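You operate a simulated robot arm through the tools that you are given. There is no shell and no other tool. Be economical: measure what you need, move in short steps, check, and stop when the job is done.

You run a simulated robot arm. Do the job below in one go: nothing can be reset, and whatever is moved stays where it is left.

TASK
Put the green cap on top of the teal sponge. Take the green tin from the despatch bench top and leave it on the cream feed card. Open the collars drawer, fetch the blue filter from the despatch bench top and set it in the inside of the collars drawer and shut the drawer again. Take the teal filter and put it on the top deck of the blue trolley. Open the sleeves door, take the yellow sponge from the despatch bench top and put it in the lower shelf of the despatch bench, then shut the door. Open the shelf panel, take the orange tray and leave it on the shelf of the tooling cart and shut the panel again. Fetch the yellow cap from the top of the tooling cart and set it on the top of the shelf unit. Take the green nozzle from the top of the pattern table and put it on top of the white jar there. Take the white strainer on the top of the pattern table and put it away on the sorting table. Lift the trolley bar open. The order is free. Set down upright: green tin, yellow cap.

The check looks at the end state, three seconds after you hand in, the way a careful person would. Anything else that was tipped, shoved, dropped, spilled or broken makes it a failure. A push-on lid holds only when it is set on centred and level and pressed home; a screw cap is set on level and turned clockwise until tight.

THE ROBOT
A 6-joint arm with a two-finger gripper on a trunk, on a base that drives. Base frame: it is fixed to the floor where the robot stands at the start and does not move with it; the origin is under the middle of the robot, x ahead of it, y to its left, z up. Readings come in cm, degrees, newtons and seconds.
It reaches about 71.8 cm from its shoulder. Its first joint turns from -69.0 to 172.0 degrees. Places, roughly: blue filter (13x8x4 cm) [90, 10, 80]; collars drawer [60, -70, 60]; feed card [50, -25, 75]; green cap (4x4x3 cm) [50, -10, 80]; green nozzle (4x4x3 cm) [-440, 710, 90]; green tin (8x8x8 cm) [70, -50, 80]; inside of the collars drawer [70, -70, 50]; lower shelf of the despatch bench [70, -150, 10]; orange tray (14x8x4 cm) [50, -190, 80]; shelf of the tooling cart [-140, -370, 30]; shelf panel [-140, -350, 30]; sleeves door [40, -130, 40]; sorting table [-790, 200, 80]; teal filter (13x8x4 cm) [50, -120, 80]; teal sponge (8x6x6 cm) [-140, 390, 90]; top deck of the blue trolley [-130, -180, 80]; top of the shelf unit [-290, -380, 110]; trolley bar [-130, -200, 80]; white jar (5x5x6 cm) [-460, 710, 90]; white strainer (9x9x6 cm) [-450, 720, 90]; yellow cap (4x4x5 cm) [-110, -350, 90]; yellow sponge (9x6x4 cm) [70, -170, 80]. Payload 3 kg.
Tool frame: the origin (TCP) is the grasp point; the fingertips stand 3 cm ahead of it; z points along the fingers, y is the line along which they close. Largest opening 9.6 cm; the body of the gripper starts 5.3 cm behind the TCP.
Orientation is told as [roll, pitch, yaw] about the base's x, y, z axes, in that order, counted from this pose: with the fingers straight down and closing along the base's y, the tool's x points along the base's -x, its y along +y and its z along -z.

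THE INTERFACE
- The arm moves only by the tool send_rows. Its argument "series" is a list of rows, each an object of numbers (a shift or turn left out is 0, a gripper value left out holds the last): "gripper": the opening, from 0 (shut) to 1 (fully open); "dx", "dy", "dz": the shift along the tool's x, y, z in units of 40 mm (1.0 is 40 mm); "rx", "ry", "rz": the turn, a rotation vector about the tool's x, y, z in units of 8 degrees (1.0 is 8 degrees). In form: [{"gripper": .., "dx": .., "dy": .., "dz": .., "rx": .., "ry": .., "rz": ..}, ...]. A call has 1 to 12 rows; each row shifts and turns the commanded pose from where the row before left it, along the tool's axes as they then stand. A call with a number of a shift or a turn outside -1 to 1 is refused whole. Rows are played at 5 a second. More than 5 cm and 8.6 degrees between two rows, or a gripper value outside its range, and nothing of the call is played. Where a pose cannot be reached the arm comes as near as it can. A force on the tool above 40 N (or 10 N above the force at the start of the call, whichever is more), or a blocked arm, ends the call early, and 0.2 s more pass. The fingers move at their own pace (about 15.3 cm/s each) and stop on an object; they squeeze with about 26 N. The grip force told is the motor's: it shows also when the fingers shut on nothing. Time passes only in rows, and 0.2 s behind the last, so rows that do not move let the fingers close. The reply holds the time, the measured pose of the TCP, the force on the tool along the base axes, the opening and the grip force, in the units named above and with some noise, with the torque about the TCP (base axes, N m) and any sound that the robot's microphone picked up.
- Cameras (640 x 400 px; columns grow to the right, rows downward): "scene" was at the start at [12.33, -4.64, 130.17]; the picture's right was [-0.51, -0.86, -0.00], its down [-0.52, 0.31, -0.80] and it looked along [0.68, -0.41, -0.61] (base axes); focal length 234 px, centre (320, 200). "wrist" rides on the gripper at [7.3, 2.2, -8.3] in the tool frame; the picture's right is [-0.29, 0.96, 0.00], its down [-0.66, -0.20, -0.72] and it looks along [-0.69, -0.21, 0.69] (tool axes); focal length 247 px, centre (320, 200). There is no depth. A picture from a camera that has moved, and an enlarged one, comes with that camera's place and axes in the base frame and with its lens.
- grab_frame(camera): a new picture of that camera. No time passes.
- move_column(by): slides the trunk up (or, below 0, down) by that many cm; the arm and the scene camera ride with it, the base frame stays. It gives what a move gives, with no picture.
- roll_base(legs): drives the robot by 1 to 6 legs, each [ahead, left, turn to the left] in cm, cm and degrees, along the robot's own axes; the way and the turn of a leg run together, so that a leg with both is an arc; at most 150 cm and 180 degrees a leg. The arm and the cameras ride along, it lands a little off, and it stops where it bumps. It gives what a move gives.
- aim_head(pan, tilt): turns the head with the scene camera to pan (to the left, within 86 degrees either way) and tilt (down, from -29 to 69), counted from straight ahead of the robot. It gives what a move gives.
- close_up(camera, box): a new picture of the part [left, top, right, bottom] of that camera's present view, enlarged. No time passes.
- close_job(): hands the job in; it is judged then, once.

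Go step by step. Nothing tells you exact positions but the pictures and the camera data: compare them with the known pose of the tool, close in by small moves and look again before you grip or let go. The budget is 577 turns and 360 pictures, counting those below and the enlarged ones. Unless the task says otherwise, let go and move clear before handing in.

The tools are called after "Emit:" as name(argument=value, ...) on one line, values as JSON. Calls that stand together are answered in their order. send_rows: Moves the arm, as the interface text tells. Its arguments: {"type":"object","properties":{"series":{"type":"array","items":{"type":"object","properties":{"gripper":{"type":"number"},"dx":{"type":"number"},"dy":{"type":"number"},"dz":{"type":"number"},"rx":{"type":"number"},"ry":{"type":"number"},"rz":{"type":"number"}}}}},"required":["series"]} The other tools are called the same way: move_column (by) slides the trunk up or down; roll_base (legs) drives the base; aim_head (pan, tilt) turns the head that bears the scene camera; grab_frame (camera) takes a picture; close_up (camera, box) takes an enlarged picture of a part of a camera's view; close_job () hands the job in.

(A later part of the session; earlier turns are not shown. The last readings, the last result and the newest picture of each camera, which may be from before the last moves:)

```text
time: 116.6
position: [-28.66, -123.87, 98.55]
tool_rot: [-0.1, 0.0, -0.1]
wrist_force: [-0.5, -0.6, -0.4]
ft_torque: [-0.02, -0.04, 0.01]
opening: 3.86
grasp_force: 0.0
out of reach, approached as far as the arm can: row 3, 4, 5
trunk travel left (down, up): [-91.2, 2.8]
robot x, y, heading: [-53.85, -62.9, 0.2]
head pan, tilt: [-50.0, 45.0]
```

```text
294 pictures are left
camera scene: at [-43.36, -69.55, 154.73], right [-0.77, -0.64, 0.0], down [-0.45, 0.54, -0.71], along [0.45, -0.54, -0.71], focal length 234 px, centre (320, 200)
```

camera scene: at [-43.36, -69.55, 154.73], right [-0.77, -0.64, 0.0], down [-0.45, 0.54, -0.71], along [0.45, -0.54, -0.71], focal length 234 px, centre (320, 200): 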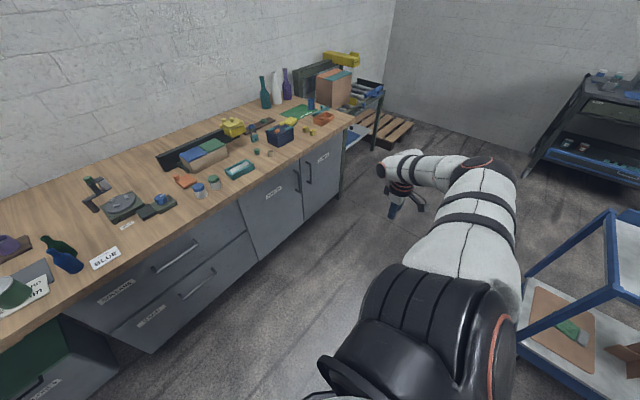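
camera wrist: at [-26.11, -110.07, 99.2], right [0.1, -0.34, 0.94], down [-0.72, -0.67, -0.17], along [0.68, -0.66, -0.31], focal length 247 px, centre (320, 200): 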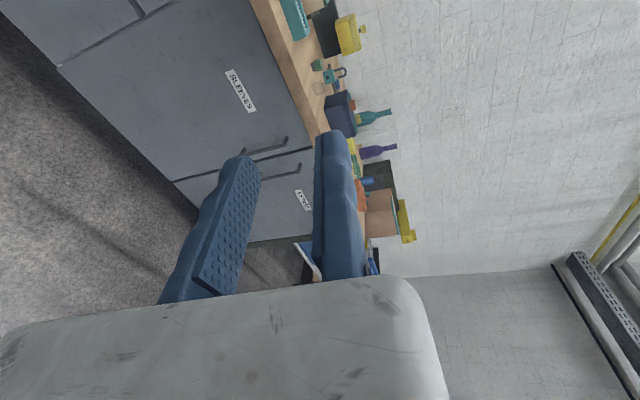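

The arm is back in its good, elbow-bent posture. I'll now move forward first, then inward.

Emit:
send_rows(series=[{"dx": -0.6}, {"dx": -0.6}, {"dx": -0.6}, {"dx": -0.4, "dy": 0.3}, {"dx": -0.4, "dy": 0.3}, {"dx": -0.4, "dy": 0.3}, {}])

Emit:
grab_frame(camera="scene")

```text
time: 118.2
position: [-16.45, -120.16, 98.77]
tool_rot: [0.0, 0.0, -0.1]
wrist_force: [-1.3, -0.2, -0.5]
ft_torque: [0.01, -0.05, -0.03]
opening: 3.86
grasp_force: 0.0
trunk travel left (down, up): [-91.2, 2.8]
robot x, y, heading: [-53.48, -63.29, 0.1]
head pan, tilt: [-50.0, 45.0]
```

```text
293 pictures are left
camera scene: at [-43.43, -69.56, 154.73], right [-0.77, -0.64, 0.0], down [-0.45, 0.54, -0.71], along [0.45, -0.54, -0.71], focal length 234 px, centre (320, 200)
```

scene: 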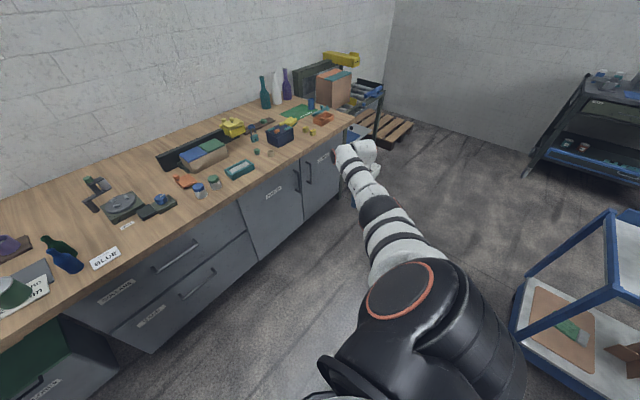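

I now have the pattern: this region straightens the arm. I'll go back to the bent posture and swing the tool forward about the wrist rather than about the tip.

Emit:
send_rows(series=[{"dx": 0.75, "dy": -0.2}, {"dx": 0.75, "dy": -0.2}, {"dx": 0.75, "dy": -0.2}, {"dx": 0.75, "dy": -0.2}, {}])

Emit:
grab_frame(camera="scene")

```text
time: 119.4
position: [-28.31, -123.42, 98.62]
tool_rot: [0.0, 0.0, 0.0]
wrist_force: [0.6, -0.6, 0.0]
ft_torque: [-0.02, 0.01, 0.02]
opening: 3.84
grasp_force: 0.1
trunk travel left (down, up): [-91.2, 2.8]
robot x, y, heading: [-53.16, -62.69, -0.1]
head pan, tilt: [-50.0, 45.0]
```

```text
292 pictures are left
camera scene: at [-43.24, -69.53, 154.72], right [-0.77, -0.64, 0.0], down [-0.46, 0.54, -0.71], along [0.45, -0.54, -0.71], focal length 234 px, centre (320, 200)
```

scene: 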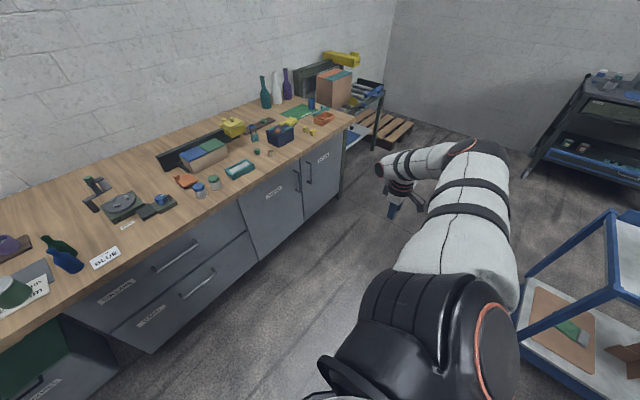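

Emit:
send_rows(series=[{"dx": -0.65, "dz": -0.04, "ry": -0.94}, {"dx": -0.65, "dz": -0.04, "ry": -0.94}, {"dx": -0.65, "dz": -0.04, "ry": -0.94}, {"dx": -0.65, "dz": -0.04, "ry": -0.94}, {"dx": -0.65, "dz": -0.04, "ry": -0.94}, {"dx": -0.65, "dz": -0.04, "ry": -0.94}])

Emit:
grab_frame(camera="scene")

```text
time: 120.8
position: [-14.43, -123.1, 104.73]
tool_rot: [-0.2, -45.2, -0.2]
wrist_force: [0.3, 0.6, 0.0]
ft_torque: [0.0, 0.0, -0.01]
opening: 3.85
grasp_force: 0.1
trunk travel left (down, up): [-91.2, 2.8]
robot x, y, heading: [-53.37, -63.1, 0.0]
head pan, tilt: [-50.0, 45.0]
```

```text
291 pictures are left
camera scene: at [-43.37, -69.53, 154.73], right [-0.77, -0.64, 0.0], down [-0.45, 0.54, -0.71], along [0.45, -0.54, -0.71], focal length 234 px, centre (320, 200)
```

scene: 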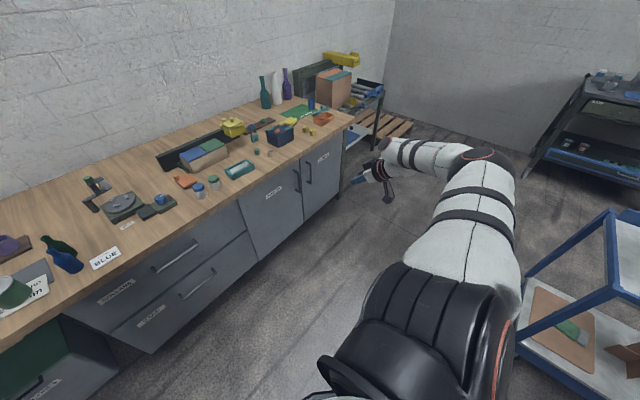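

Excellent, no flags. I'll continue to fully forward.

Emit:
send_rows(series=[{"dx": -0.65, "dz": -0.04, "ry": -0.94}, {"dx": -0.65, "dz": -0.04, "ry": -0.94}, {"dx": -0.65, "dz": -0.04, "ry": -0.94}, {"dx": -0.65, "dz": -0.04, "ry": -0.94}, {"dx": -0.65, "dz": -0.04, "ry": -0.94}, {"dx": -0.6, "dz": -0.04, "ry": -0.9}])

Emit:
grab_frame(camera="scene")

```text
time: 122.2
position: [-7.2, -125.06, 117.58]
tool_rot: [-170.3, -90.0, 170.2]
wrist_force: [0.2, -0.2, 0.0]
ft_torque: [0.03, -0.03, -0.01]
opening: 3.84
grasp_force: 0.2
out of reach, approached as far as the arm can: row 3, 4, 5, 6
trunk travel left (down, up): [-91.2, 2.8]
robot x, y, heading: [-53.45, -63.53, 0.1]
head pan, tilt: [-50.0, 45.0]
```

```text
290 pictures are left
camera scene: at [-43.3, -69.53, 154.72], right [-0.77, -0.64, 0.0], down [-0.45, 0.54, -0.71], along [0.45, -0.54, -0.71], focal length 234 px, centre (320, 200)
```

scene: 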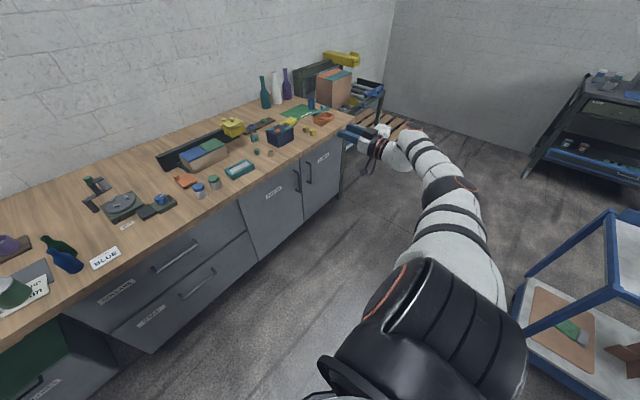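

The tool now points straight forward. I'll roll it so the fingers close vertically.

Emit:
send_rows(series=[{"gripper": 0.35, "rz": 1}, {"rz": 1}, {"rz": 1}, {"rz": 1}, {"rz": 1}, {"rz": 1}, {"rz": 1}, {"rz": 1}, {"rz": 1}, {"rz": 1}, {"rz": 1}, {"rz": 0.25}])

Emit:
aim_head(pan=-10, tilt=45)

Emit:
grab_frame(camera="wrist")

```text
time: 124.8
position: [-7.11, -125.16, 117.74]
tool_rot: [89.9, 0.1, -90.1]
wrist_force: [0.4, -0.5, -0.4]
ft_torque: [0.02, -0.04, 0.01]
opening: 3.32
grasp_force: 0.1
trunk travel left (down, up): [-91.2, 2.8]
robot x, y, heading: [-53.43, -63.45, 0.1]
head pan, tilt: [-50.0, 45.0]
```

```text
time: 125.9
position: [-7.02, -125.11, 117.74]
tool_rot: [89.9, -0.1, -90.1]
wrist_force: [0.5, -0.2, 0.0]
ft_torque: [-0.01, -0.02, -0.02]
opening: 3.35
grasp_force: 0.0
trunk travel left (down, up): [-91.2, 2.8]
robot x, y, heading: [-53.5, -63.29, -0.2]
head pan, tilt: [-10.0, 45.0]
```

```text
289 pictures are left
camera wrist: at [-15.44, -117.79, 120.17], right [0.0, -0.29, 0.96], down [-0.72, -0.66, -0.2], along [0.69, -0.69, -0.21], focal length 247 px, centre (320, 200)
```

wrist: 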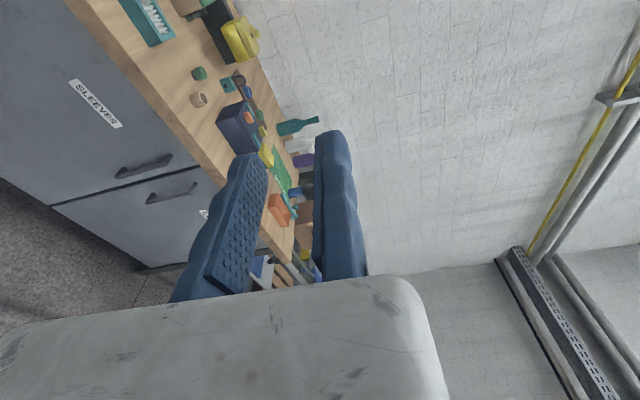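

The orientation is exact. Now I'll slide the base left so the tool lines up with the collars handle, and lower the trunk to handle height.

Emit:
roll_base(legs=[[0, 54.2, 0]])

Emit:
move_column(by=-40)

Emit:
aim_head(pan=-40, tilt=40)

Emit:
grab_frame(camera="scene")

Emit:
grab_frame(camera="wrist")

```text
time: 129.0
position: [-7.1, -70.06, 117.66]
tool_rot: [89.9, 0.0, -90.2]
wrist_force: [0.2, -0.4, 0.1]
ft_torque: [0.01, -0.02, 0.02]
opening: 3.37
grasp_force: 0.1
trunk travel left (down, up): [-91.2, 2.8]
robot x, y, heading: [-53.37, -8.15, 0.2]
head pan, tilt: [-10.0, 45.0]
```

```text
time: 132.9
position: [-7.14, -69.93, 77.85]
tool_rot: [89.9, 0.0, -90.3]
wrist_force: [-0.6, -0.8, 0.0]
ft_torque: [0.04, 0.01, -0.03]
opening: 3.37
grasp_force: 0.1
trunk travel left (down, up): [-51.2, 42.8]
robot x, y, heading: [-53.51, -7.84, 0.3]
head pan, tilt: [-10.0, 45.0]
```

```text
time: 133.8
position: [-6.99, -69.91, 77.7]
tool_rot: [89.9, 0.0, -90.2]
wrist_force: [0.4, 0.2, 0.9]
ft_torque: [0.02, -0.03, 0.02]
opening: 3.34
grasp_force: 0.1
trunk travel left (down, up): [-51.2, 42.8]
robot x, y, heading: [-53.47, -7.86, -0.1]
head pan, tilt: [-40.0, 40.0]
```

```text
288 pictures are left
camera scene: at [-42.05, -13.6, 115.45], right [-0.64, -0.77, 0.0], down [-0.49, 0.41, -0.77], along [0.59, -0.49, -0.64], focal length 234 px, centre (320, 200)
```

scene: 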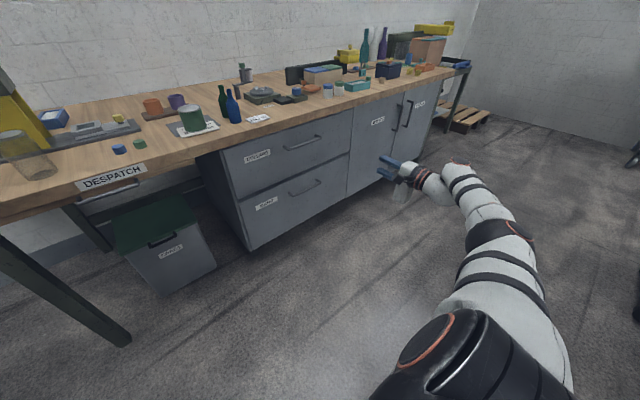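

```text
287 pictures are left
camera wrist: at [-15.47, -62.66, 80.17], right [0.0, -0.29, 0.96], down [-0.73, -0.66, -0.2], along [0.69, -0.69, -0.21], focal length 247 px, centre (320, 200)
```

wrist: 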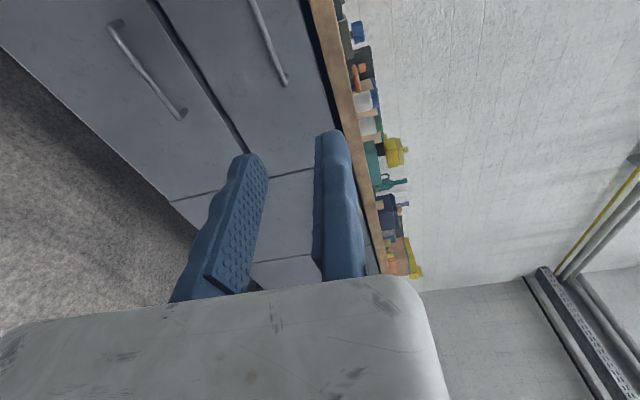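

Emit:
roll_base(legs=[[26, 1.5, 0]])

Emit:
move_column(by=-7)

Emit:
grab_frame(camera="wrist")

Emit:
grab_frame(camera="scene")

```text
time: 135.7
position: [19.35, -68.27, 77.7]
tool_rot: [89.9, 0.0, -89.9]
wrist_force: [0.2, 0.0, -0.2]
ft_torque: [0.02, 0.01, 0.0]
opening: 3.35
grasp_force: 0.1
trunk travel left (down, up): [-51.2, 42.8]
robot x, y, heading: [-27.64, -6.49, 0.4]
head pan, tilt: [-40.0, 40.0]
```

```text
time: 136.8
position: [19.31, -68.18, 70.73]
tool_rot: [89.9, 0.0, -89.9]
wrist_force: [0.5, -0.5, 0.6]
ft_torque: [-0.02, 0.01, 0.03]
opening: 3.37
grasp_force: 0.0
trunk travel left (down, up): [-44.2, 49.8]
robot x, y, heading: [-27.29, -6.48, 0.2]
head pan, tilt: [-40.0, 40.0]
```

```text
286 pictures are left
camera wrist: at [10.88, -60.93, 73.19], right [0.0, -0.29, 0.96], down [-0.72, -0.66, -0.2], along [0.69, -0.69, -0.21], focal length 247 px, centre (320, 200)
```

wrist: 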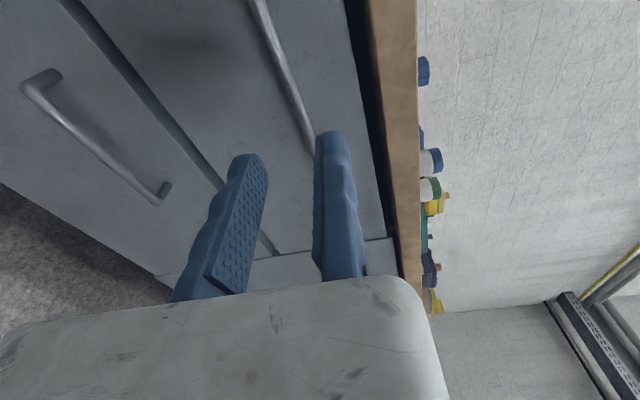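

```text
285 pictures are left
camera scene: at [-15.97, -12.0, 108.46], right [-0.64, -0.77, 0.0], down [-0.49, 0.41, -0.77], along [0.59, -0.49, -0.64], focal length 234 px, centre (320, 200)
```

scene: 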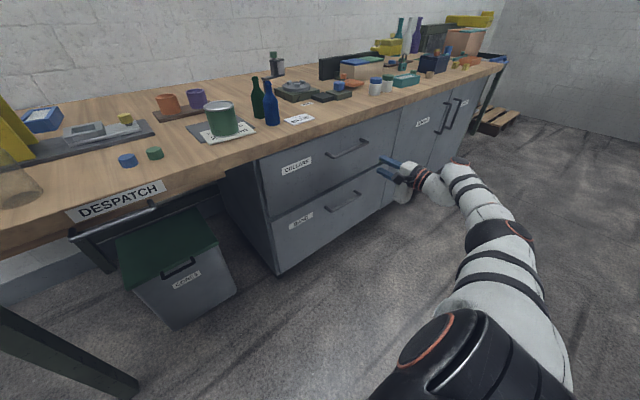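

Triangulated, the handle bar is near x=35, z≈67, spanning y -58 to -77. I'll align the opening around it and move in.

Emit:
send_rows(series=[{"gripper": 0.47}, {}])

Emit:
move_column(by=-1.4)

Emit:
roll_base(legs=[[9, 0, 0]])

Emit:
grab_frame(camera="wrist")

Emit:
close_up(camera="scene", box=[260, 90, 480, 230])

```text
time: 137.4
position: [19.34, -68.23, 70.72]
tool_rot: [89.9, 0.0, -89.9]
wrist_force: [-0.2, -0.4, 0.1]
ft_torque: [0.0, 0.02, -0.01]
opening: 4.5
grasp_force: 0.0
trunk travel left (down, up): [-44.2, 49.8]
robot x, y, heading: [-27.34, -6.17, 0.2]
head pan, tilt: [-40.0, 40.0]
```

```text
time: 138.0
position: [19.21, -68.15, 69.35]
tool_rot: [89.9, -0.1, -89.8]
wrist_force: [0.1, 0.0, 0.6]
ft_torque: [-0.01, -0.01, -0.01]
opening: 4.5
grasp_force: 0.1
trunk travel left (down, up): [-42.8, 51.2]
robot x, y, heading: [-27.12, -6.82, 0.3]
head pan, tilt: [-40.0, 40.0]
```

```text
time: 139.1
position: [28.26, -68.26, 69.39]
tool_rot: [89.9, 0.1, -90.1]
wrist_force: [-0.3, -0.2, 0.6]
ft_torque: [-0.01, -0.02, -0.01]
opening: 4.49
grasp_force: 0.0
trunk travel left (down, up): [-42.8, 51.2]
robot x, y, heading: [-17.96, -6.81, -0.1]
head pan, tilt: [-40.0, 40.0]
```

```text
284 pictures are left
camera wrist: at [19.94, -61.07, 71.73], right [0.0, -0.29, 0.96], down [-0.72, -0.66, -0.2], along [0.69, -0.69, -0.21], focal length 247 px, centre (320, 200)
```

wrist: 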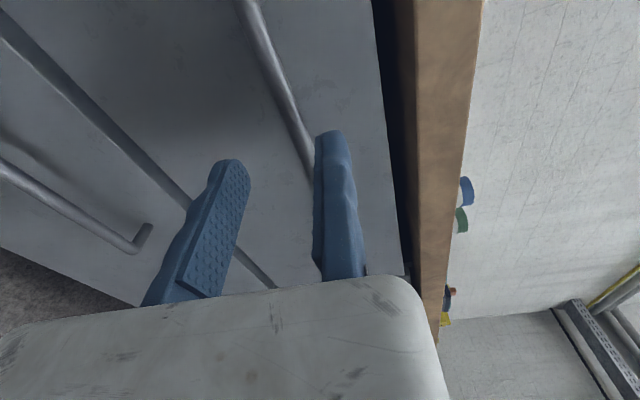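

```text
2.86 times, centred on (370, 160) of scene
camera zoom: at [-6.68, -12.04, 107.04], right [-0.64, -0.77, 0.0], down [-0.49, 0.41, -0.77], along [0.59, -0.49, -0.64], focal length 668 px, centre (177, 314)
```

zoom: 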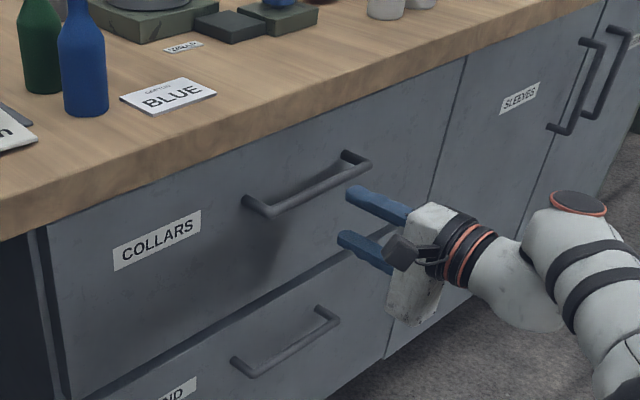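

The bar lines up inside the finger opening. I'll advance 5 cm and grip.

Emit:
roll_base(legs=[[5, 0, 0]])

Emit:
grab_frame(camera="wrist")

Emit:
close_up(camera="scene", box=[260, 90, 480, 230])

```text
time: 140.0
position: [33.36, -68.43, 69.36]
tool_rot: [89.9, 0.0, -90.2]
wrist_force: [0.0, -0.1, -0.4]
ft_torque: [-0.01, 0.02, 0.01]
opening: 4.5
grasp_force: 0.0
trunk travel left (down, up): [-42.8, 51.2]
robot x, y, heading: [-13.15, -6.44, 0.2]
head pan, tilt: [-40.0, 40.0]
```

```text
282 pictures are left
camera wrist: at [25.01, -61.05, 71.73], right [0.0, -0.29, 0.96], down [-0.72, -0.66, -0.2], along [0.69, -0.69, -0.21], focal length 247 px, centre (320, 200)
```

wrist: 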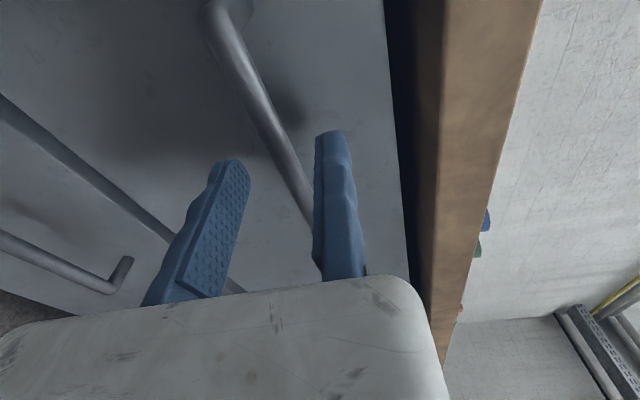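

```text
2.86 times, centred on (370, 160) of scene
camera zoom: at [-1.64, -12.04, 107.04], right [-0.64, -0.77, 0.0], down [-0.49, 0.41, -0.77], along [0.59, -0.49, -0.64], focal length 668 px, centre (177, 314)
```

zoom: 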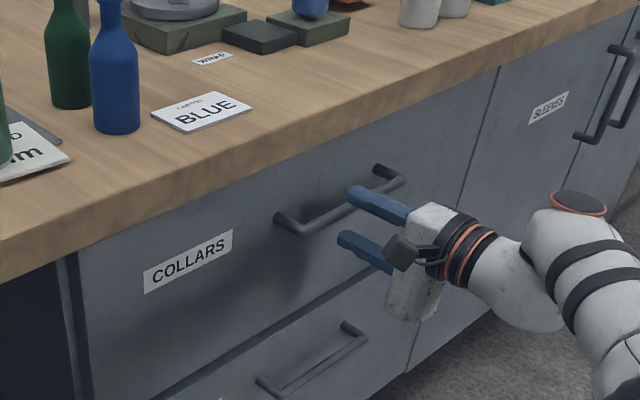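

Emit:
send_rows(series=[{"gripper": 0}, {"gripper": 0}, {"gripper": 0}, {"gripper": 0}])

Emit:
grab_frame(camera="wrist")

```text
time: 141.0
position: [33.38, -68.33, 69.25]
tool_rot: [89.9, 0.1, -90.1]
wrist_force: [-0.1, -0.1, -0.3]
ft_torque: [0.0, -0.02, 0.01]
opening: 0.0
grasp_force: 25.7
trunk travel left (down, up): [-42.8, 51.2]
robot x, y, heading: [-13.08, -5.96, -0.1]
head pan, tilt: [-40.0, 40.0]
```

```text
280 pictures are left
camera wrist: at [24.97, -61.05, 71.76], right [0.0, -0.29, 0.96], down [-0.72, -0.66, -0.2], along [0.69, -0.69, -0.21], focal length 247 px, centre (320, 200)
```

wrist: 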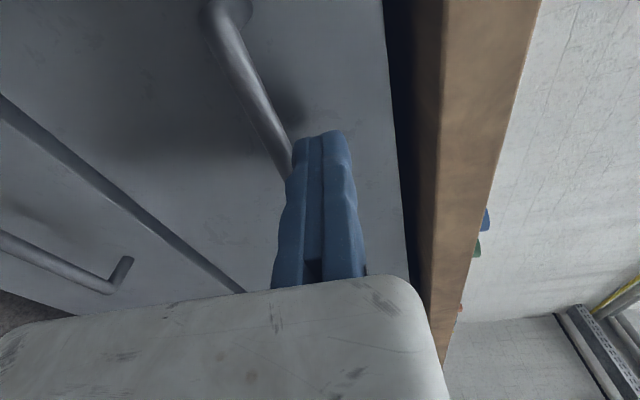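

The fingers closed just short of the bar; re-triangulating puts it at x≈36.4, z≈67.4. I'll open, advance 2 cm and grip again.

Emit:
send_rows(series=[{"gripper": 0.45}, {}, {}])

Emit:
roll_base(legs=[[2.2, 0, 0]])

Emit:
grab_frame(camera="wrist")

Emit:
send_rows(series=[{"gripper": 0}, {"gripper": 0}, {"gripper": 0}, {"gripper": 0}])

```text
time: 141.8
position: [33.31, -68.4, 69.39]
tool_rot: [89.9, 0.0, -90.1]
wrist_force: [-0.9, -0.3, 0.1]
ft_torque: [0.0, 0.01, 0.01]
opening: 4.3
grasp_force: 0.0
trunk travel left (down, up): [-42.8, 51.2]
robot x, y, heading: [-13.13, -6.47, 0.1]
head pan, tilt: [-40.0, 40.0]
```

```text
time: 142.6
position: [35.76, -68.29, 69.34]
tool_rot: [89.9, 0.1, -89.9]
wrist_force: [0.5, 0.4, 0.1]
ft_torque: [-0.02, -0.01, 0.02]
opening: 4.32
grasp_force: 0.2
trunk travel left (down, up): [-42.8, 51.2]
robot x, y, heading: [-10.81, -6.33, -0.0]
head pan, tilt: [-40.0, 40.0]
```

```text
279 pictures are left
camera wrist: at [27.27, -61.03, 71.73], right [0.0, -0.29, 0.96], down [-0.72, -0.66, -0.2], along [0.69, -0.69, -0.21], focal length 247 px, centre (320, 200)
```

wrist: 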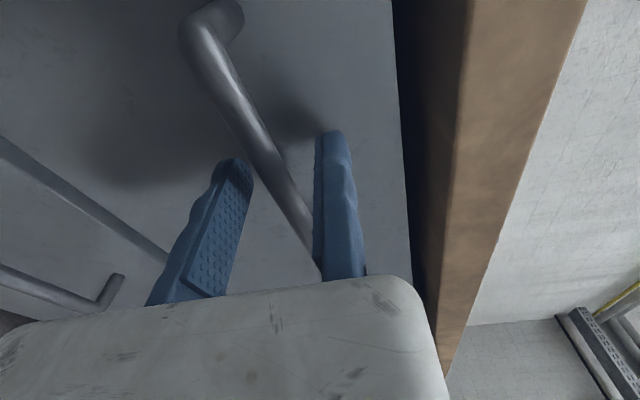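

```text
time: 143.6
position: [35.7, -68.53, 68.94]
tool_rot: [89.6, 0.2, -90.1]
wrist_force: [-6.5, 9.3, -26.3]
ft_torque: [0.21, 0.45, 0.14]
opening: 2.59
grasp_force: 25.6
trunk travel left (down, up): [-42.8, 51.2]
robot x, y, heading: [-11.2, -6.46, -0.1]
head pan, tilt: [-40.0, 40.0]
```

Gripped, with the fixed pad not yet on the bar. I'll lower slightly to seat it, then pull back a little and check.

Emit:
move_column(by=-1.2)

Emit:
send_rows(series=[{"gripper": 0}, {"gripper": 0}])

```text
time: 144.2
position: [35.87, -68.42, 67.79]
tool_rot: [89.7, 0.1, -90.0]
wrist_force: [-6.4, 9.1, -28.1]
ft_torque: [-0.11, 0.33, 0.06]
opening: 1.34
grasp_force: 45.0
trunk travel left (down, up): [-41.6, 52.4]
robot x, y, heading: [-10.61, -6.26, -0.0]
head pan, tilt: [-40.0, 40.0]
```

```text
time: 144.8
position: [35.89, -68.51, 67.69]
tool_rot: [89.7, 0.1, -90.0]
wrist_force: [-7.3, 10.5, -28.3]
ft_torque: [-0.13, 0.36, 0.03]
opening: 1.38
grasp_force: 45.4
trunk travel left (down, up): [-41.6, 52.4]
robot x, y, heading: [-10.94, -6.19, -0.2]
head pan, tilt: [-40.0, 40.0]
```

Emit:
roll_base(legs=[[-8, 0, 0]])

Emit:
close_up(camera="scene", box=[260, 90, 480, 230])

```text
time: 145.9
position: [27.78, -68.58, 67.68]
tool_rot: [89.6, 0.2, -90.1]
wrist_force: [1.3, 6.2, -25.6]
ft_torque: [-0.21, 0.28, 0.28]
opening: 1.37
grasp_force: 44.3
trunk travel left (down, up): [-41.6, 52.4]
robot x, y, heading: [-18.96, -6.36, 0.1]
head pan, tilt: [-40.0, 40.0]
```

```text
2.86 times, centred on (370, 160) of scene
camera zoom: at [-7.01, -12.39, 105.78], right [-0.64, -0.77, 0.0], down [-0.5, 0.42, -0.76], along [0.58, -0.49, -0.65], focal length 668 px, centre (177, 314)
```

zoom: 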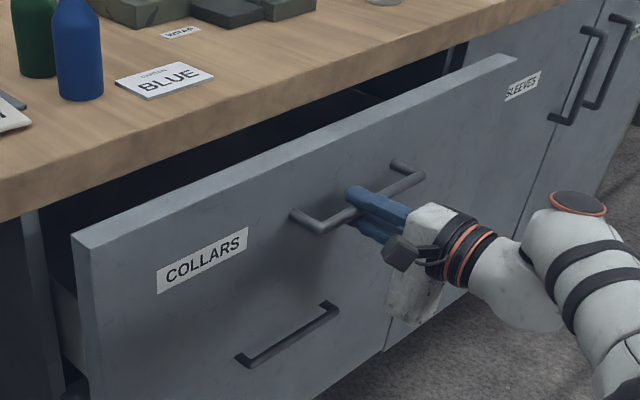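

The drawer is opening. I'll pull it further out.

Emit:
roll_base(legs=[[-18, 0, 0]])

Emit:
grab_frame(camera="scene")

```text
time: 147.4
position: [9.94, -68.49, 67.81]
tool_rot: [89.7, 0.1, -89.9]
wrist_force: [-0.1, -0.4, -19.9]
ft_torque: [-0.23, 0.23, -0.36]
opening: 1.37
grasp_force: 44.9
trunk travel left (down, up): [-41.6, 52.4]
robot x, y, heading: [-37.36, -6.45, 0.2]
head pan, tilt: [-40.0, 40.0]
```

```text
277 pictures are left
camera scene: at [-25.01, -12.42, 105.79], right [-0.64, -0.77, 0.0], down [-0.5, 0.42, -0.76], along [0.59, -0.49, -0.65], focal length 234 px, centre (320, 200)
```

scene: 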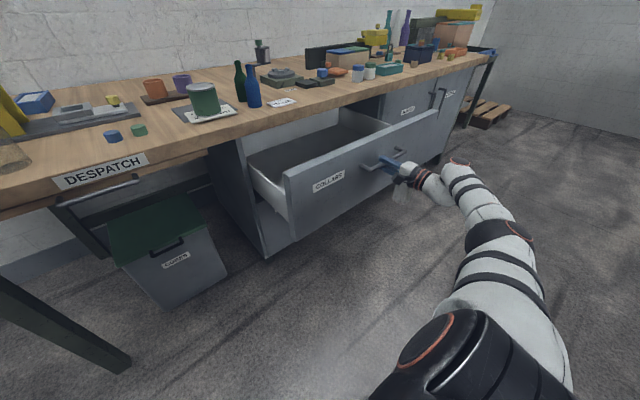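

The drawer is out about 26 cm, enough room. I'll release, back away and see it.

Emit:
send_rows(series=[{"gripper": 0.5}, {"gripper": 0.5}, {"gripper": 0.5}])

Emit:
roll_base(legs=[[-14, 0, 0]])

Emit:
move_column(by=47)

Emit:
grab_frame(camera="scene")

```text
time: 148.2
position: [9.84, -68.31, 68.11]
tool_rot: [89.9, 0.0, -90.0]
wrist_force: [0.4, 0.2, 0.1]
ft_torque: [0.0, 0.0, 0.02]
opening: 4.82
grasp_force: 0.1
trunk travel left (down, up): [-41.6, 52.4]
robot x, y, heading: [-36.79, -6.51, 0.3]
head pan, tilt: [-40.0, 40.0]
```

```text
time: 149.5
position: [-4.04, -68.24, 68.05]
tool_rot: [89.9, 0.1, -89.9]
wrist_force: [-0.4, 0.0, -0.3]
ft_torque: [-0.05, 0.01, 0.02]
opening: 4.79
grasp_force: 0.1
trunk travel left (down, up): [-41.6, 52.4]
robot x, y, heading: [-50.71, -6.29, 0.0]
head pan, tilt: [-40.0, 40.0]
```

```text
refused: 47 is not a number from -40 to 40
```

```text
276 pictures are left
camera scene: at [-39.33, -12.06, 105.86], right [-0.64, -0.77, 0.0], down [-0.49, 0.41, -0.77], along [0.59, -0.49, -0.64], focal length 234 px, centre (320, 200)
```

scene: 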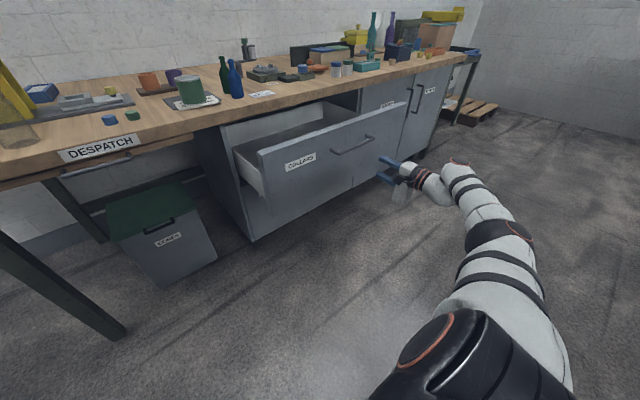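

Emit:
move_column(by=40)

Emit:
send_rows(series=[{"gripper": 1, "rz": -1}, {"rz": -1}, {"rz": -1}, {"rz": -1}, {"rz": -1}, {"rz": -1}, {"rz": -1}, {"rz": -1}, {"rz": -1}, {"rz": -1}, {"rz": -1}, {"rz": -0.25}])

Emit:
send_rows(series=[{"dx": 0.6, "dz": -0.04, "ry": 0.9}, {"dx": 0.65, "dz": -0.04, "ry": 0.94}, {"dx": 0.65, "dz": -0.04, "ry": 0.94}, {"dx": 0.65, "dz": -0.04, "ry": 0.94}, {"dx": 0.65, "dz": -0.04, "ry": 0.94}, {"dx": 0.65, "dz": -0.04, "ry": 0.94}, {"dx": 0.65, "dz": -0.04, "ry": 0.94}, {"dx": 0.65, "dz": -0.04, "ry": 0.94}, {"dx": 0.65, "dz": -0.04, "ry": 0.94}, {"dx": 0.65, "dz": -0.04, "ry": 0.94}, {"dx": 0.65, "dz": -0.04, "ry": 0.94}, {"dx": 0.65, "dz": -0.04, "ry": 0.94}])

Emit:
grab_frame(camera="scene")

```text
time: 153.3
position: [-3.98, -68.23, 108.1]
tool_rot: [89.8, 0.0, -89.8]
wrist_force: [0.3, 1.0, 0.3]
ft_torque: [-0.01, -0.05, 0.0]
opening: 4.82
grasp_force: 0.1
trunk travel left (down, up): [-81.6, 12.4]
robot x, y, heading: [-50.63, -6.48, 0.4]
head pan, tilt: [-40.0, 40.0]
```

```text
time: 155.9
position: [-4.08, -68.28, 108.0]
tool_rot: [-47.8, -89.7, 48.1]
wrist_force: [-0.8, -0.9, -0.7]
ft_torque: [-0.02, -0.02, 0.02]
opening: 9.58
grasp_force: 0.1
trunk travel left (down, up): [-81.6, 12.4]
robot x, y, heading: [-50.39, -6.42, 0.3]
head pan, tilt: [-40.0, 40.0]
```

```text
time: 158.5
position: [-24.03, -68.26, 88.1]
tool_rot: [0.0, 0.3, 0.2]
wrist_force: [0.0, -0.1, 0.6]
ft_torque: [-0.01, 0.02, 0.01]
opening: 9.61
grasp_force: 0.1
trunk travel left (down, up): [-81.6, 12.4]
robot x, y, heading: [-50.97, -6.53, 0.3]
head pan, tilt: [-40.0, 40.0]
```

```text
275 pictures are left
camera scene: at [-39.27, -12.08, 145.86], right [-0.64, -0.77, 0.0], down [-0.49, 0.41, -0.77], along [0.59, -0.49, -0.64], focal length 234 px, centre (320, 200)
```

scene: 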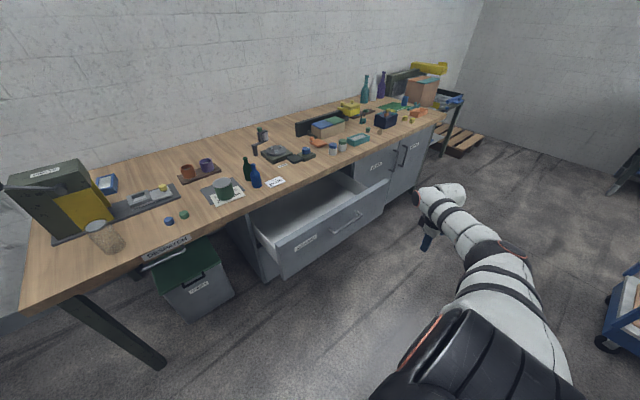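

The wrist-pivot swing works smoothly both ways. Next is the blue filter at the back behind the press; I'll look closely at it and its surroundings.

Emit:
close_up(camera="scene", box=[0, 140, 200, 265])

```text
3.20 times, centred on (100, 202) of scene
camera zoom: at [-39.27, -12.08, 145.86], right [-0.64, -0.77, 0.0], down [-0.49, 0.41, -0.77], along [0.59, -0.49, -0.64], focal length 748 px, centre (1024, 192)
```

zoom: 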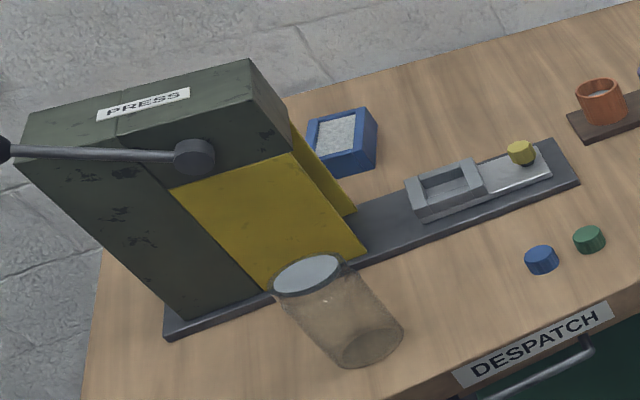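

The filter lies behind the press with its short side roughly along y. To judge how close the base can park, I'll look down at the base's right side.

Emit:
aim_head(pan=86, tilt=69)

Emit:
grab_frame(camera="scene")

Emit:
aim_head(pan=0, tilt=69)

Emit:
grab_frame(camera="scene")

```text
time: 160.6
position: [-24.05, -68.23, 88.07]
tool_rot: [-0.1, 0.1, 0.2]
wrist_force: [0.0, 1.1, 1.5]
ft_torque: [0.03, 0.02, 0.02]
opening: 9.59
grasp_force: 0.2
trunk travel left (down, up): [-81.6, 12.4]
robot x, y, heading: [-51.06, -6.79, -0.0]
head pan, tilt: [85.9, 68.8]
```

```text
273 pictures are left
camera scene: at [-45.43, -1.05, 142.25], right [1.0, -0.07, 0.0], down [-0.06, -0.93, -0.36], along [0.02, 0.36, -0.93], focal length 234 px, centre (320, 200)
```

scene: 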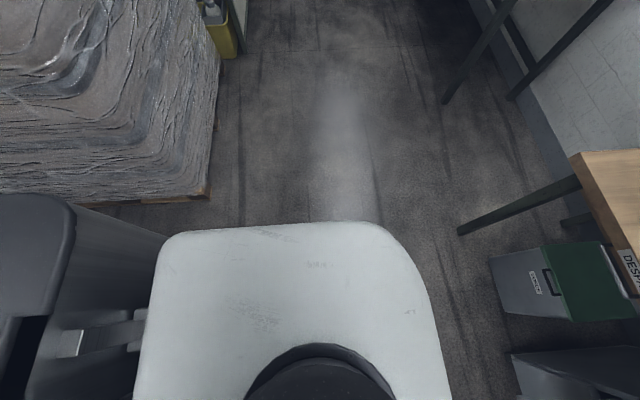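

```text
time: 162.2
position: [-24.03, -68.2, 88.11]
tool_rot: [0.1, 0.0, 0.2]
wrist_force: [0.2, 0.6, 0.1]
ft_torque: [0.01, 0.0, -0.02]
opening: 9.59
grasp_force: 0.2
trunk travel left (down, up): [-81.6, 12.4]
robot x, y, heading: [-50.83, -6.71, 0.0]
head pan, tilt: [0.0, 68.8]
```

```text
272 pictures are left
camera scene: at [-40.21, -6.6, 142.24], right [0.0, -1.0, 0.0], down [-0.93, 0.0, -0.36], along [0.36, 0.0, -0.93], focal length 234 px, centre (320, 200)
```

scene: 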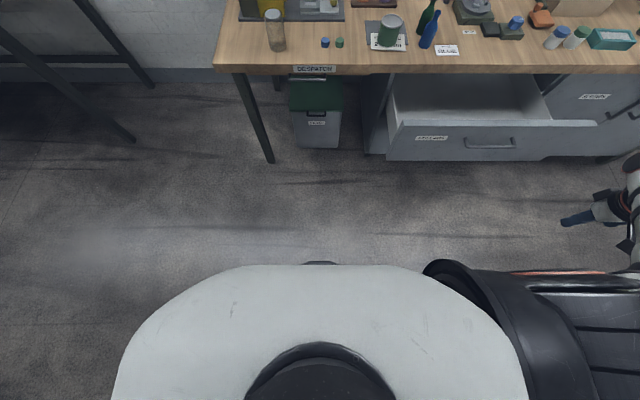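

The drawer spans y -33 to -106. Let me look into it to gauge its floor height.

Emit:
close_up(camera="scene", box=[350, 30, 640, 180])

```text
2.21 times, centred on (495, 105) of scene
camera zoom: at [-40.21, -6.6, 142.24], right [0.0, -1.0, 0.0], down [-0.93, 0.0, -0.36], along [0.36, 0.0, -0.93], focal length 516 px, centre (-66, 410)
```

zoom: 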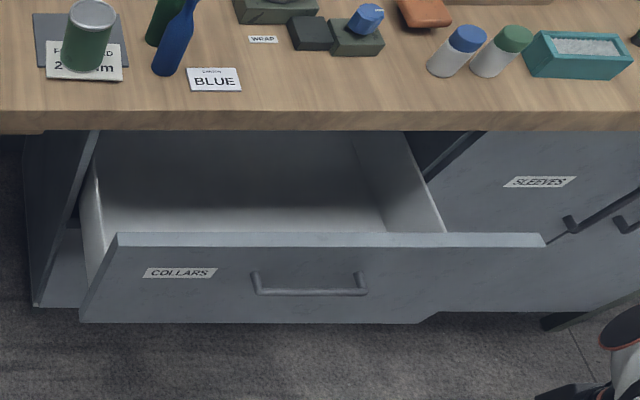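

The floor of the drawer is out of sight, but the layout is clear. I'll test, in free space, turning the gripper 90° and leaning it outward by 25°, which I need to reach the filter.

Emit:
send_rows(series=[{"gripper": 1, "rz": -1}, {"rz": -1}, {"rz": -1}, {"rz": -1}, {"rz": -1}, {"rz": -1}, {"rz": -1}, {"rz": -1}, {"rz": -1}, {"rz": -1}, {"rz": -1}, {"rz": -0.25}])

Emit:
send_rows(series=[{"dx": 0.54, "dz": -0.03, "ry": 0.78}, {"dx": 0.54, "dz": -0.03, "ry": 0.78}, {"dx": 0.54, "dz": -0.03, "ry": 0.78}, {"dx": 0.54, "dz": -0.03, "ry": 0.78}, {}])

```text
time: 164.8
position: [-23.82, -68.44, 88.33]
tool_rot: [0.1, 0.1, 90.2]
wrist_force: [0.5, -0.6, 0.6]
ft_torque: [0.0, 0.0, 0.05]
opening: 9.57
grasp_force: 0.0
trunk travel left (down, up): [-81.6, 12.4]
robot x, y, heading: [-50.75, -6.19, 0.3]
head pan, tilt: [0.0, 68.8]
```

```text
time: 166.0
position: [-23.75, -76.73, 90.15]
tool_rot: [0.1, 25.1, 90.1]
wrist_force: [0.0, -0.3, 1.0]
ft_torque: [-0.02, 0.03, -0.01]
opening: 9.6
grasp_force: 0.1
trunk travel left (down, up): [-81.6, 12.4]
robot x, y, heading: [-50.87, -6.67, -0.1]
head pan, tilt: [0.0, 68.8]
```

The outward lean works without flags. I'll raise the trunk, turn the base to about 72° and look at the approach lane next to the press.

Emit:
move_column(by=11)

Emit:
roll_base(legs=[[0, 0, 72]])

Emit:
aim_head(pan=-60, tilt=40)

Emit:
grab_frame(camera="scene")

```text
time: 167.4
position: [-23.77, -76.52, 101.24]
tool_rot: [0.1, 25.0, 90.2]
wrist_force: [-0.2, -0.7, -0.1]
ft_torque: [0.03, -0.03, -0.01]
opening: 9.59
grasp_force: 0.0
trunk travel left (down, up): [-92.6, 1.4]
robot x, y, heading: [-50.89, -6.3, 0.1]
head pan, tilt: [0.0, 68.8]
```

```text
time: 171.0
position: [24.28, -1.79, 101.25]
tool_rot: [0.1, 25.0, 162.8]
wrist_force: [0.2, -0.5, 0.3]
ft_torque: [-0.01, 0.03, 0.0]
opening: 9.61
grasp_force: 0.1
trunk travel left (down, up): [-92.6, 1.4]
robot x, y, heading: [-51.02, -6.36, 72.7]
head pan, tilt: [0.0, 68.8]
```

```text
time: 172.3
position: [24.31, -1.74, 101.09]
tool_rot: [0.1, 25.0, 162.9]
wrist_force: [1.4, 0.2, -0.1]
ft_torque: [0.01, -0.01, -0.01]
opening: 9.6
grasp_force: 0.1
trunk travel left (down, up): [-92.6, 1.4]
robot x, y, heading: [-50.62, -6.4, 72.8]
head pan, tilt: [-60.0, 40.0]
```

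```text
270 pictures are left
camera scene: at [-41.02, 0.05, 156.85], right [0.22, -0.97, 0.0], down [-0.63, -0.14, -0.77], along [0.75, 0.17, -0.64], focal length 234 px, centre (320, 200)
```

scene: 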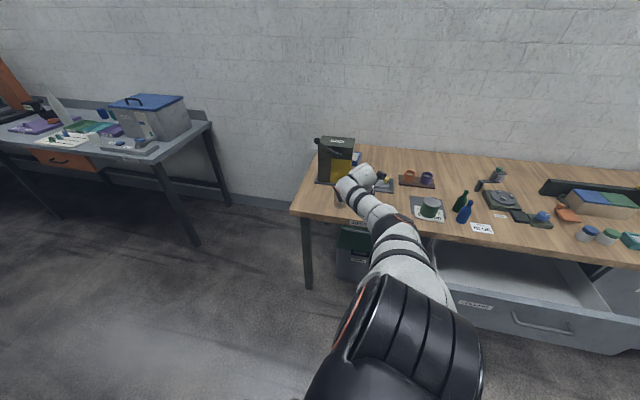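

I'll turn slightly to 64° for a lane clear of both the open drawer and the press, and advance partway.

Emit:
roll_base(legs=[[0, 0, -8.8], [20.6, -24.5, 0]])

Emit:
grab_frame(camera="scene")

Emit:
grab_frame(camera="wrist")

```text
time: 175.0
position: [55.1, -7.14, 101.23]
tool_rot: [0.1, 25.1, 153.7]
wrist_force: [-0.2, -0.5, 0.3]
ft_torque: [-0.02, 0.04, -0.01]
opening: 9.61
grasp_force: 0.1
trunk travel left (down, up): [-92.6, 1.4]
robot x, y, heading: [-19.68, -0.01, 63.9]
head pan, tilt: [-60.0, 40.0]
```

```text
269 pictures are left
camera scene: at [-9.35, 4.98, 156.87], right [0.06, -1.0, 0.0], down [-0.64, -0.04, -0.77], along [0.76, 0.05, -0.64], focal length 234 px, centre (320, 200)
```

scene: 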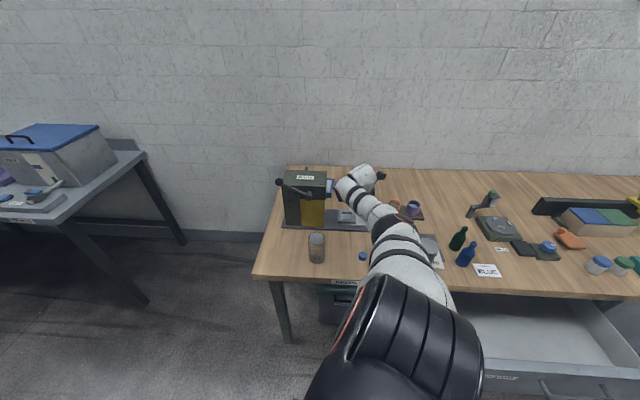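

```text
268 pictures are left
camera wrist: at [56.64, -10.55, 112.1], right [-0.66, -0.74, -0.12], down [-0.72, 0.58, 0.38], along [-0.21, 0.34, -0.92], focal length 247 px, centre (320, 200)
```

wrist: 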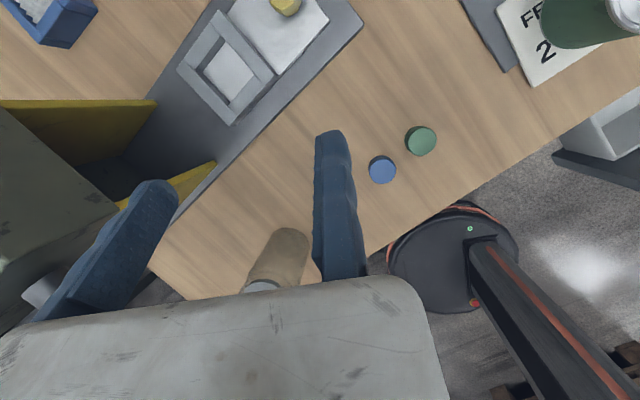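

The wrist view shows the base is round and clears everything. I'll advance alongside the press.

Emit:
roll_base(legs=[[7, -13.9, 0], [7, -13.9, 0]])

Emit:
grab_frame(camera="wrist")

Emit:
grab_frame(camera="scene")

```text
time: 177.4
position: [85.69, -7.18, 101.41]
tool_rot: [0.0, 25.1, 153.7]
wrist_force: [0.3, -0.2, -0.1]
ft_torque: [-0.03, -0.02, -0.01]
opening: 9.61
grasp_force: 0.0
trunk travel left (down, up): [-92.6, 1.4]
robot x, y, heading: [11.0, 0.17, 63.6]
head pan, tilt: [-60.0, 40.0]
```

```text
267 pictures are left
camera wrist: at [87.47, -10.67, 112.19], right [-0.66, -0.74, -0.12], down [-0.72, 0.58, 0.37], along [-0.2, 0.34, -0.92], focal length 247 px, centre (320, 200)
```

wrist: 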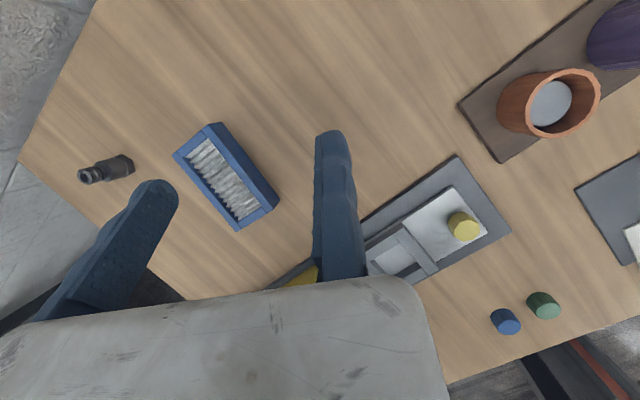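

```text
266 pictures are left
camera scene: at [21.43, 4.87, 156.88], right [0.07, -1.0, 0.0], down [-0.64, -0.04, -0.77], along [0.77, 0.05, -0.64], focal length 234 px, centre (320, 200)
```

scene: 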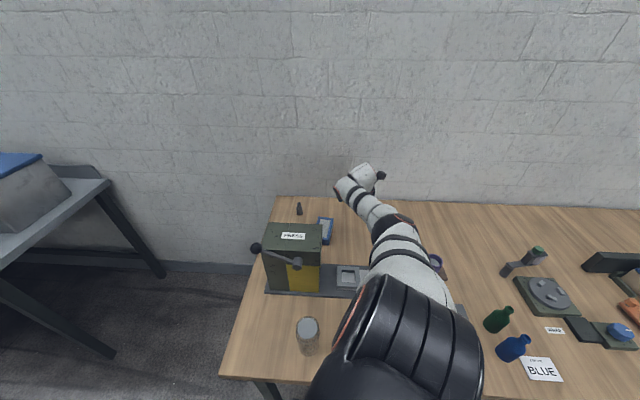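

From here the filter is plainly visible: centre about (91, 8.4), long axis about −9° from x. I'll reposition the base to x≈15.7 and heading 75°.

Emit:
roll_base(legs=[[-1.9, -6.2, 0], [0, 0, 11.4]])

Emit:
send_rows(series=[{"gripper": 1, "rx": 0.106, "rz": -0.227}, {"rx": 0.106, "rz": -0.227}, {"rx": 0.106, "rz": -0.227}])

Emit:
grab_frame(camera="wrist")

```text
time: 179.2
position: [90.62, 2.68, 101.2]
tool_rot: [0.2, 24.8, 164.6]
wrist_force: [-1.1, 0.9, 0.2]
ft_torque: [0.01, 0.02, -0.03]
opening: 9.6
grasp_force: 0.1
trunk travel left (down, up): [-92.6, 1.4]
robot x, y, heading: [15.57, -4.71, 74.7]
head pan, tilt: [-60.0, 40.0]
```

```text
time: 179.9
position: [90.44, 2.89, 101.25]
tool_rot: [0.1, 25.0, 170.8]
wrist_force: [0.4, -0.3, 0.4]
ft_torque: [0.0, -0.01, 0.03]
opening: 9.61
grasp_force: 0.1
trunk travel left (down, up): [-92.6, 1.4]
robot x, y, heading: [15.86, -4.35, 74.8]
head pan, tilt: [-60.0, 40.0]
```

```text
265 pictures are left
camera wrist: at [93.15, 0.1, 112.03], right [-0.42, -0.9, -0.12], down [-0.86, 0.35, 0.38], along [-0.3, 0.26, -0.92], focal length 247 px, centre (320, 200)
```

wrist: 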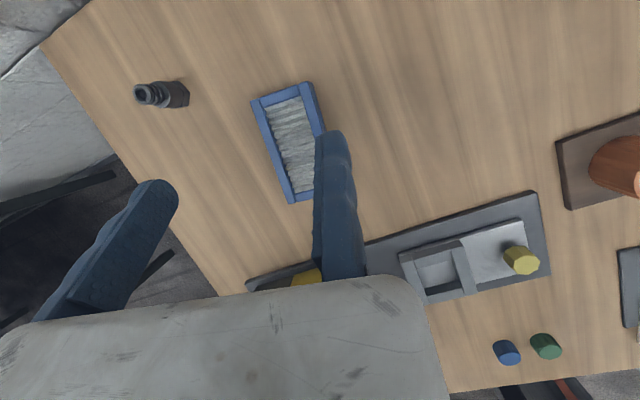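

The gripper is aligned over the filter. I'll lower with the trunk and check just above it.

Emit:
move_column(by=-13)

Emit:
grab_frame(camera="wrist")

Emit:
grab_frame(camera="scene")

```text
time: 181.5
position: [90.57, 2.64, 88.16]
tool_rot: [0.1, 24.9, 170.6]
wrist_force: [-0.8, 0.9, 0.3]
ft_torque: [0.0, 0.02, -0.02]
opening: 9.61
grasp_force: 0.1
trunk travel left (down, up): [-79.6, 14.4]
robot x, y, heading: [15.76, -4.51, 74.7]
head pan, tilt: [-60.0, 40.0]
```

```text
264 pictures are left
camera wrist: at [93.21, -0.09, 98.94], right [-0.42, -0.9, -0.12], down [-0.86, 0.35, 0.38], along [-0.3, 0.26, -0.92], focal length 247 px, centre (320, 200)
```

wrist: 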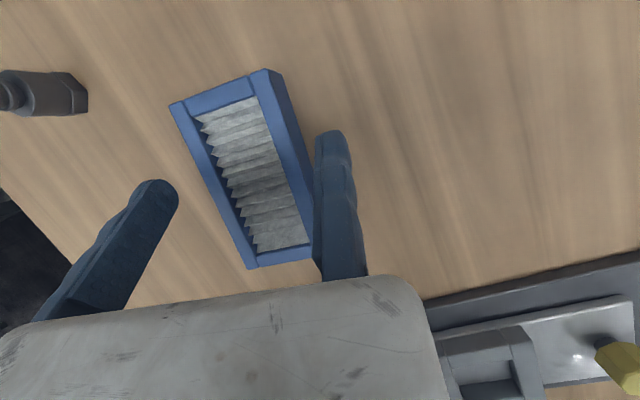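

```text
263 pictures are left
camera scene: at [25.26, 2.16, 143.85], right [0.26, -0.97, 0.0], down [-0.62, -0.16, -0.77], along [0.74, 0.2, -0.64], focal length 234 px, centre (320, 200)
```

scene: 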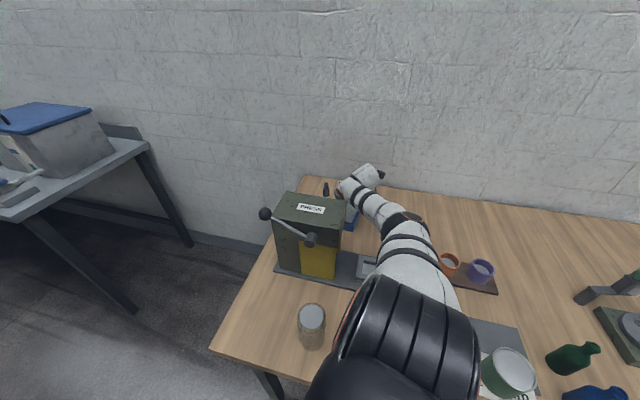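

The filter is centred between the fingers. I'll lower the last 5 cm and grip.

Emit:
move_column(by=-4.6)

Emit:
grab_frame(camera="wrist")

```text
time: 182.4
position: [90.68, 2.41, 83.42]
tool_rot: [-0.1, 24.8, 170.7]
wrist_force: [-0.3, 0.7, 0.1]
ft_torque: [-0.01, 0.06, -0.01]
opening: 9.61
grasp_force: 0.1
trunk travel left (down, up): [-75.0, 19.0]
robot x, y, heading: [16.04, -4.66, 74.6]
head pan, tilt: [-60.0, 40.0]
```

```text
262 pictures are left
camera wrist: at [93.25, -0.25, 94.2], right [-0.42, -0.9, -0.12], down [-0.86, 0.35, 0.38], along [-0.3, 0.26, -0.92], focal length 247 px, centre (320, 200)
```

wrist: 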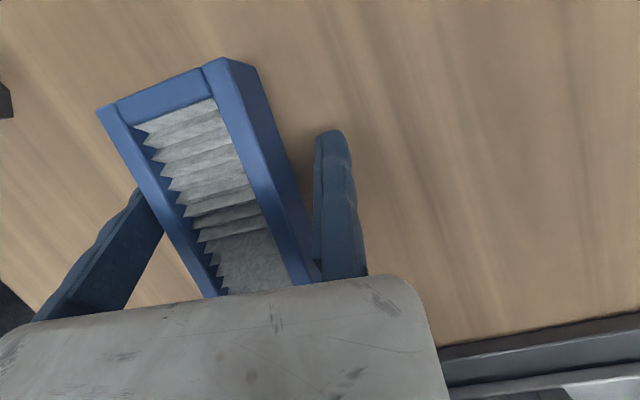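

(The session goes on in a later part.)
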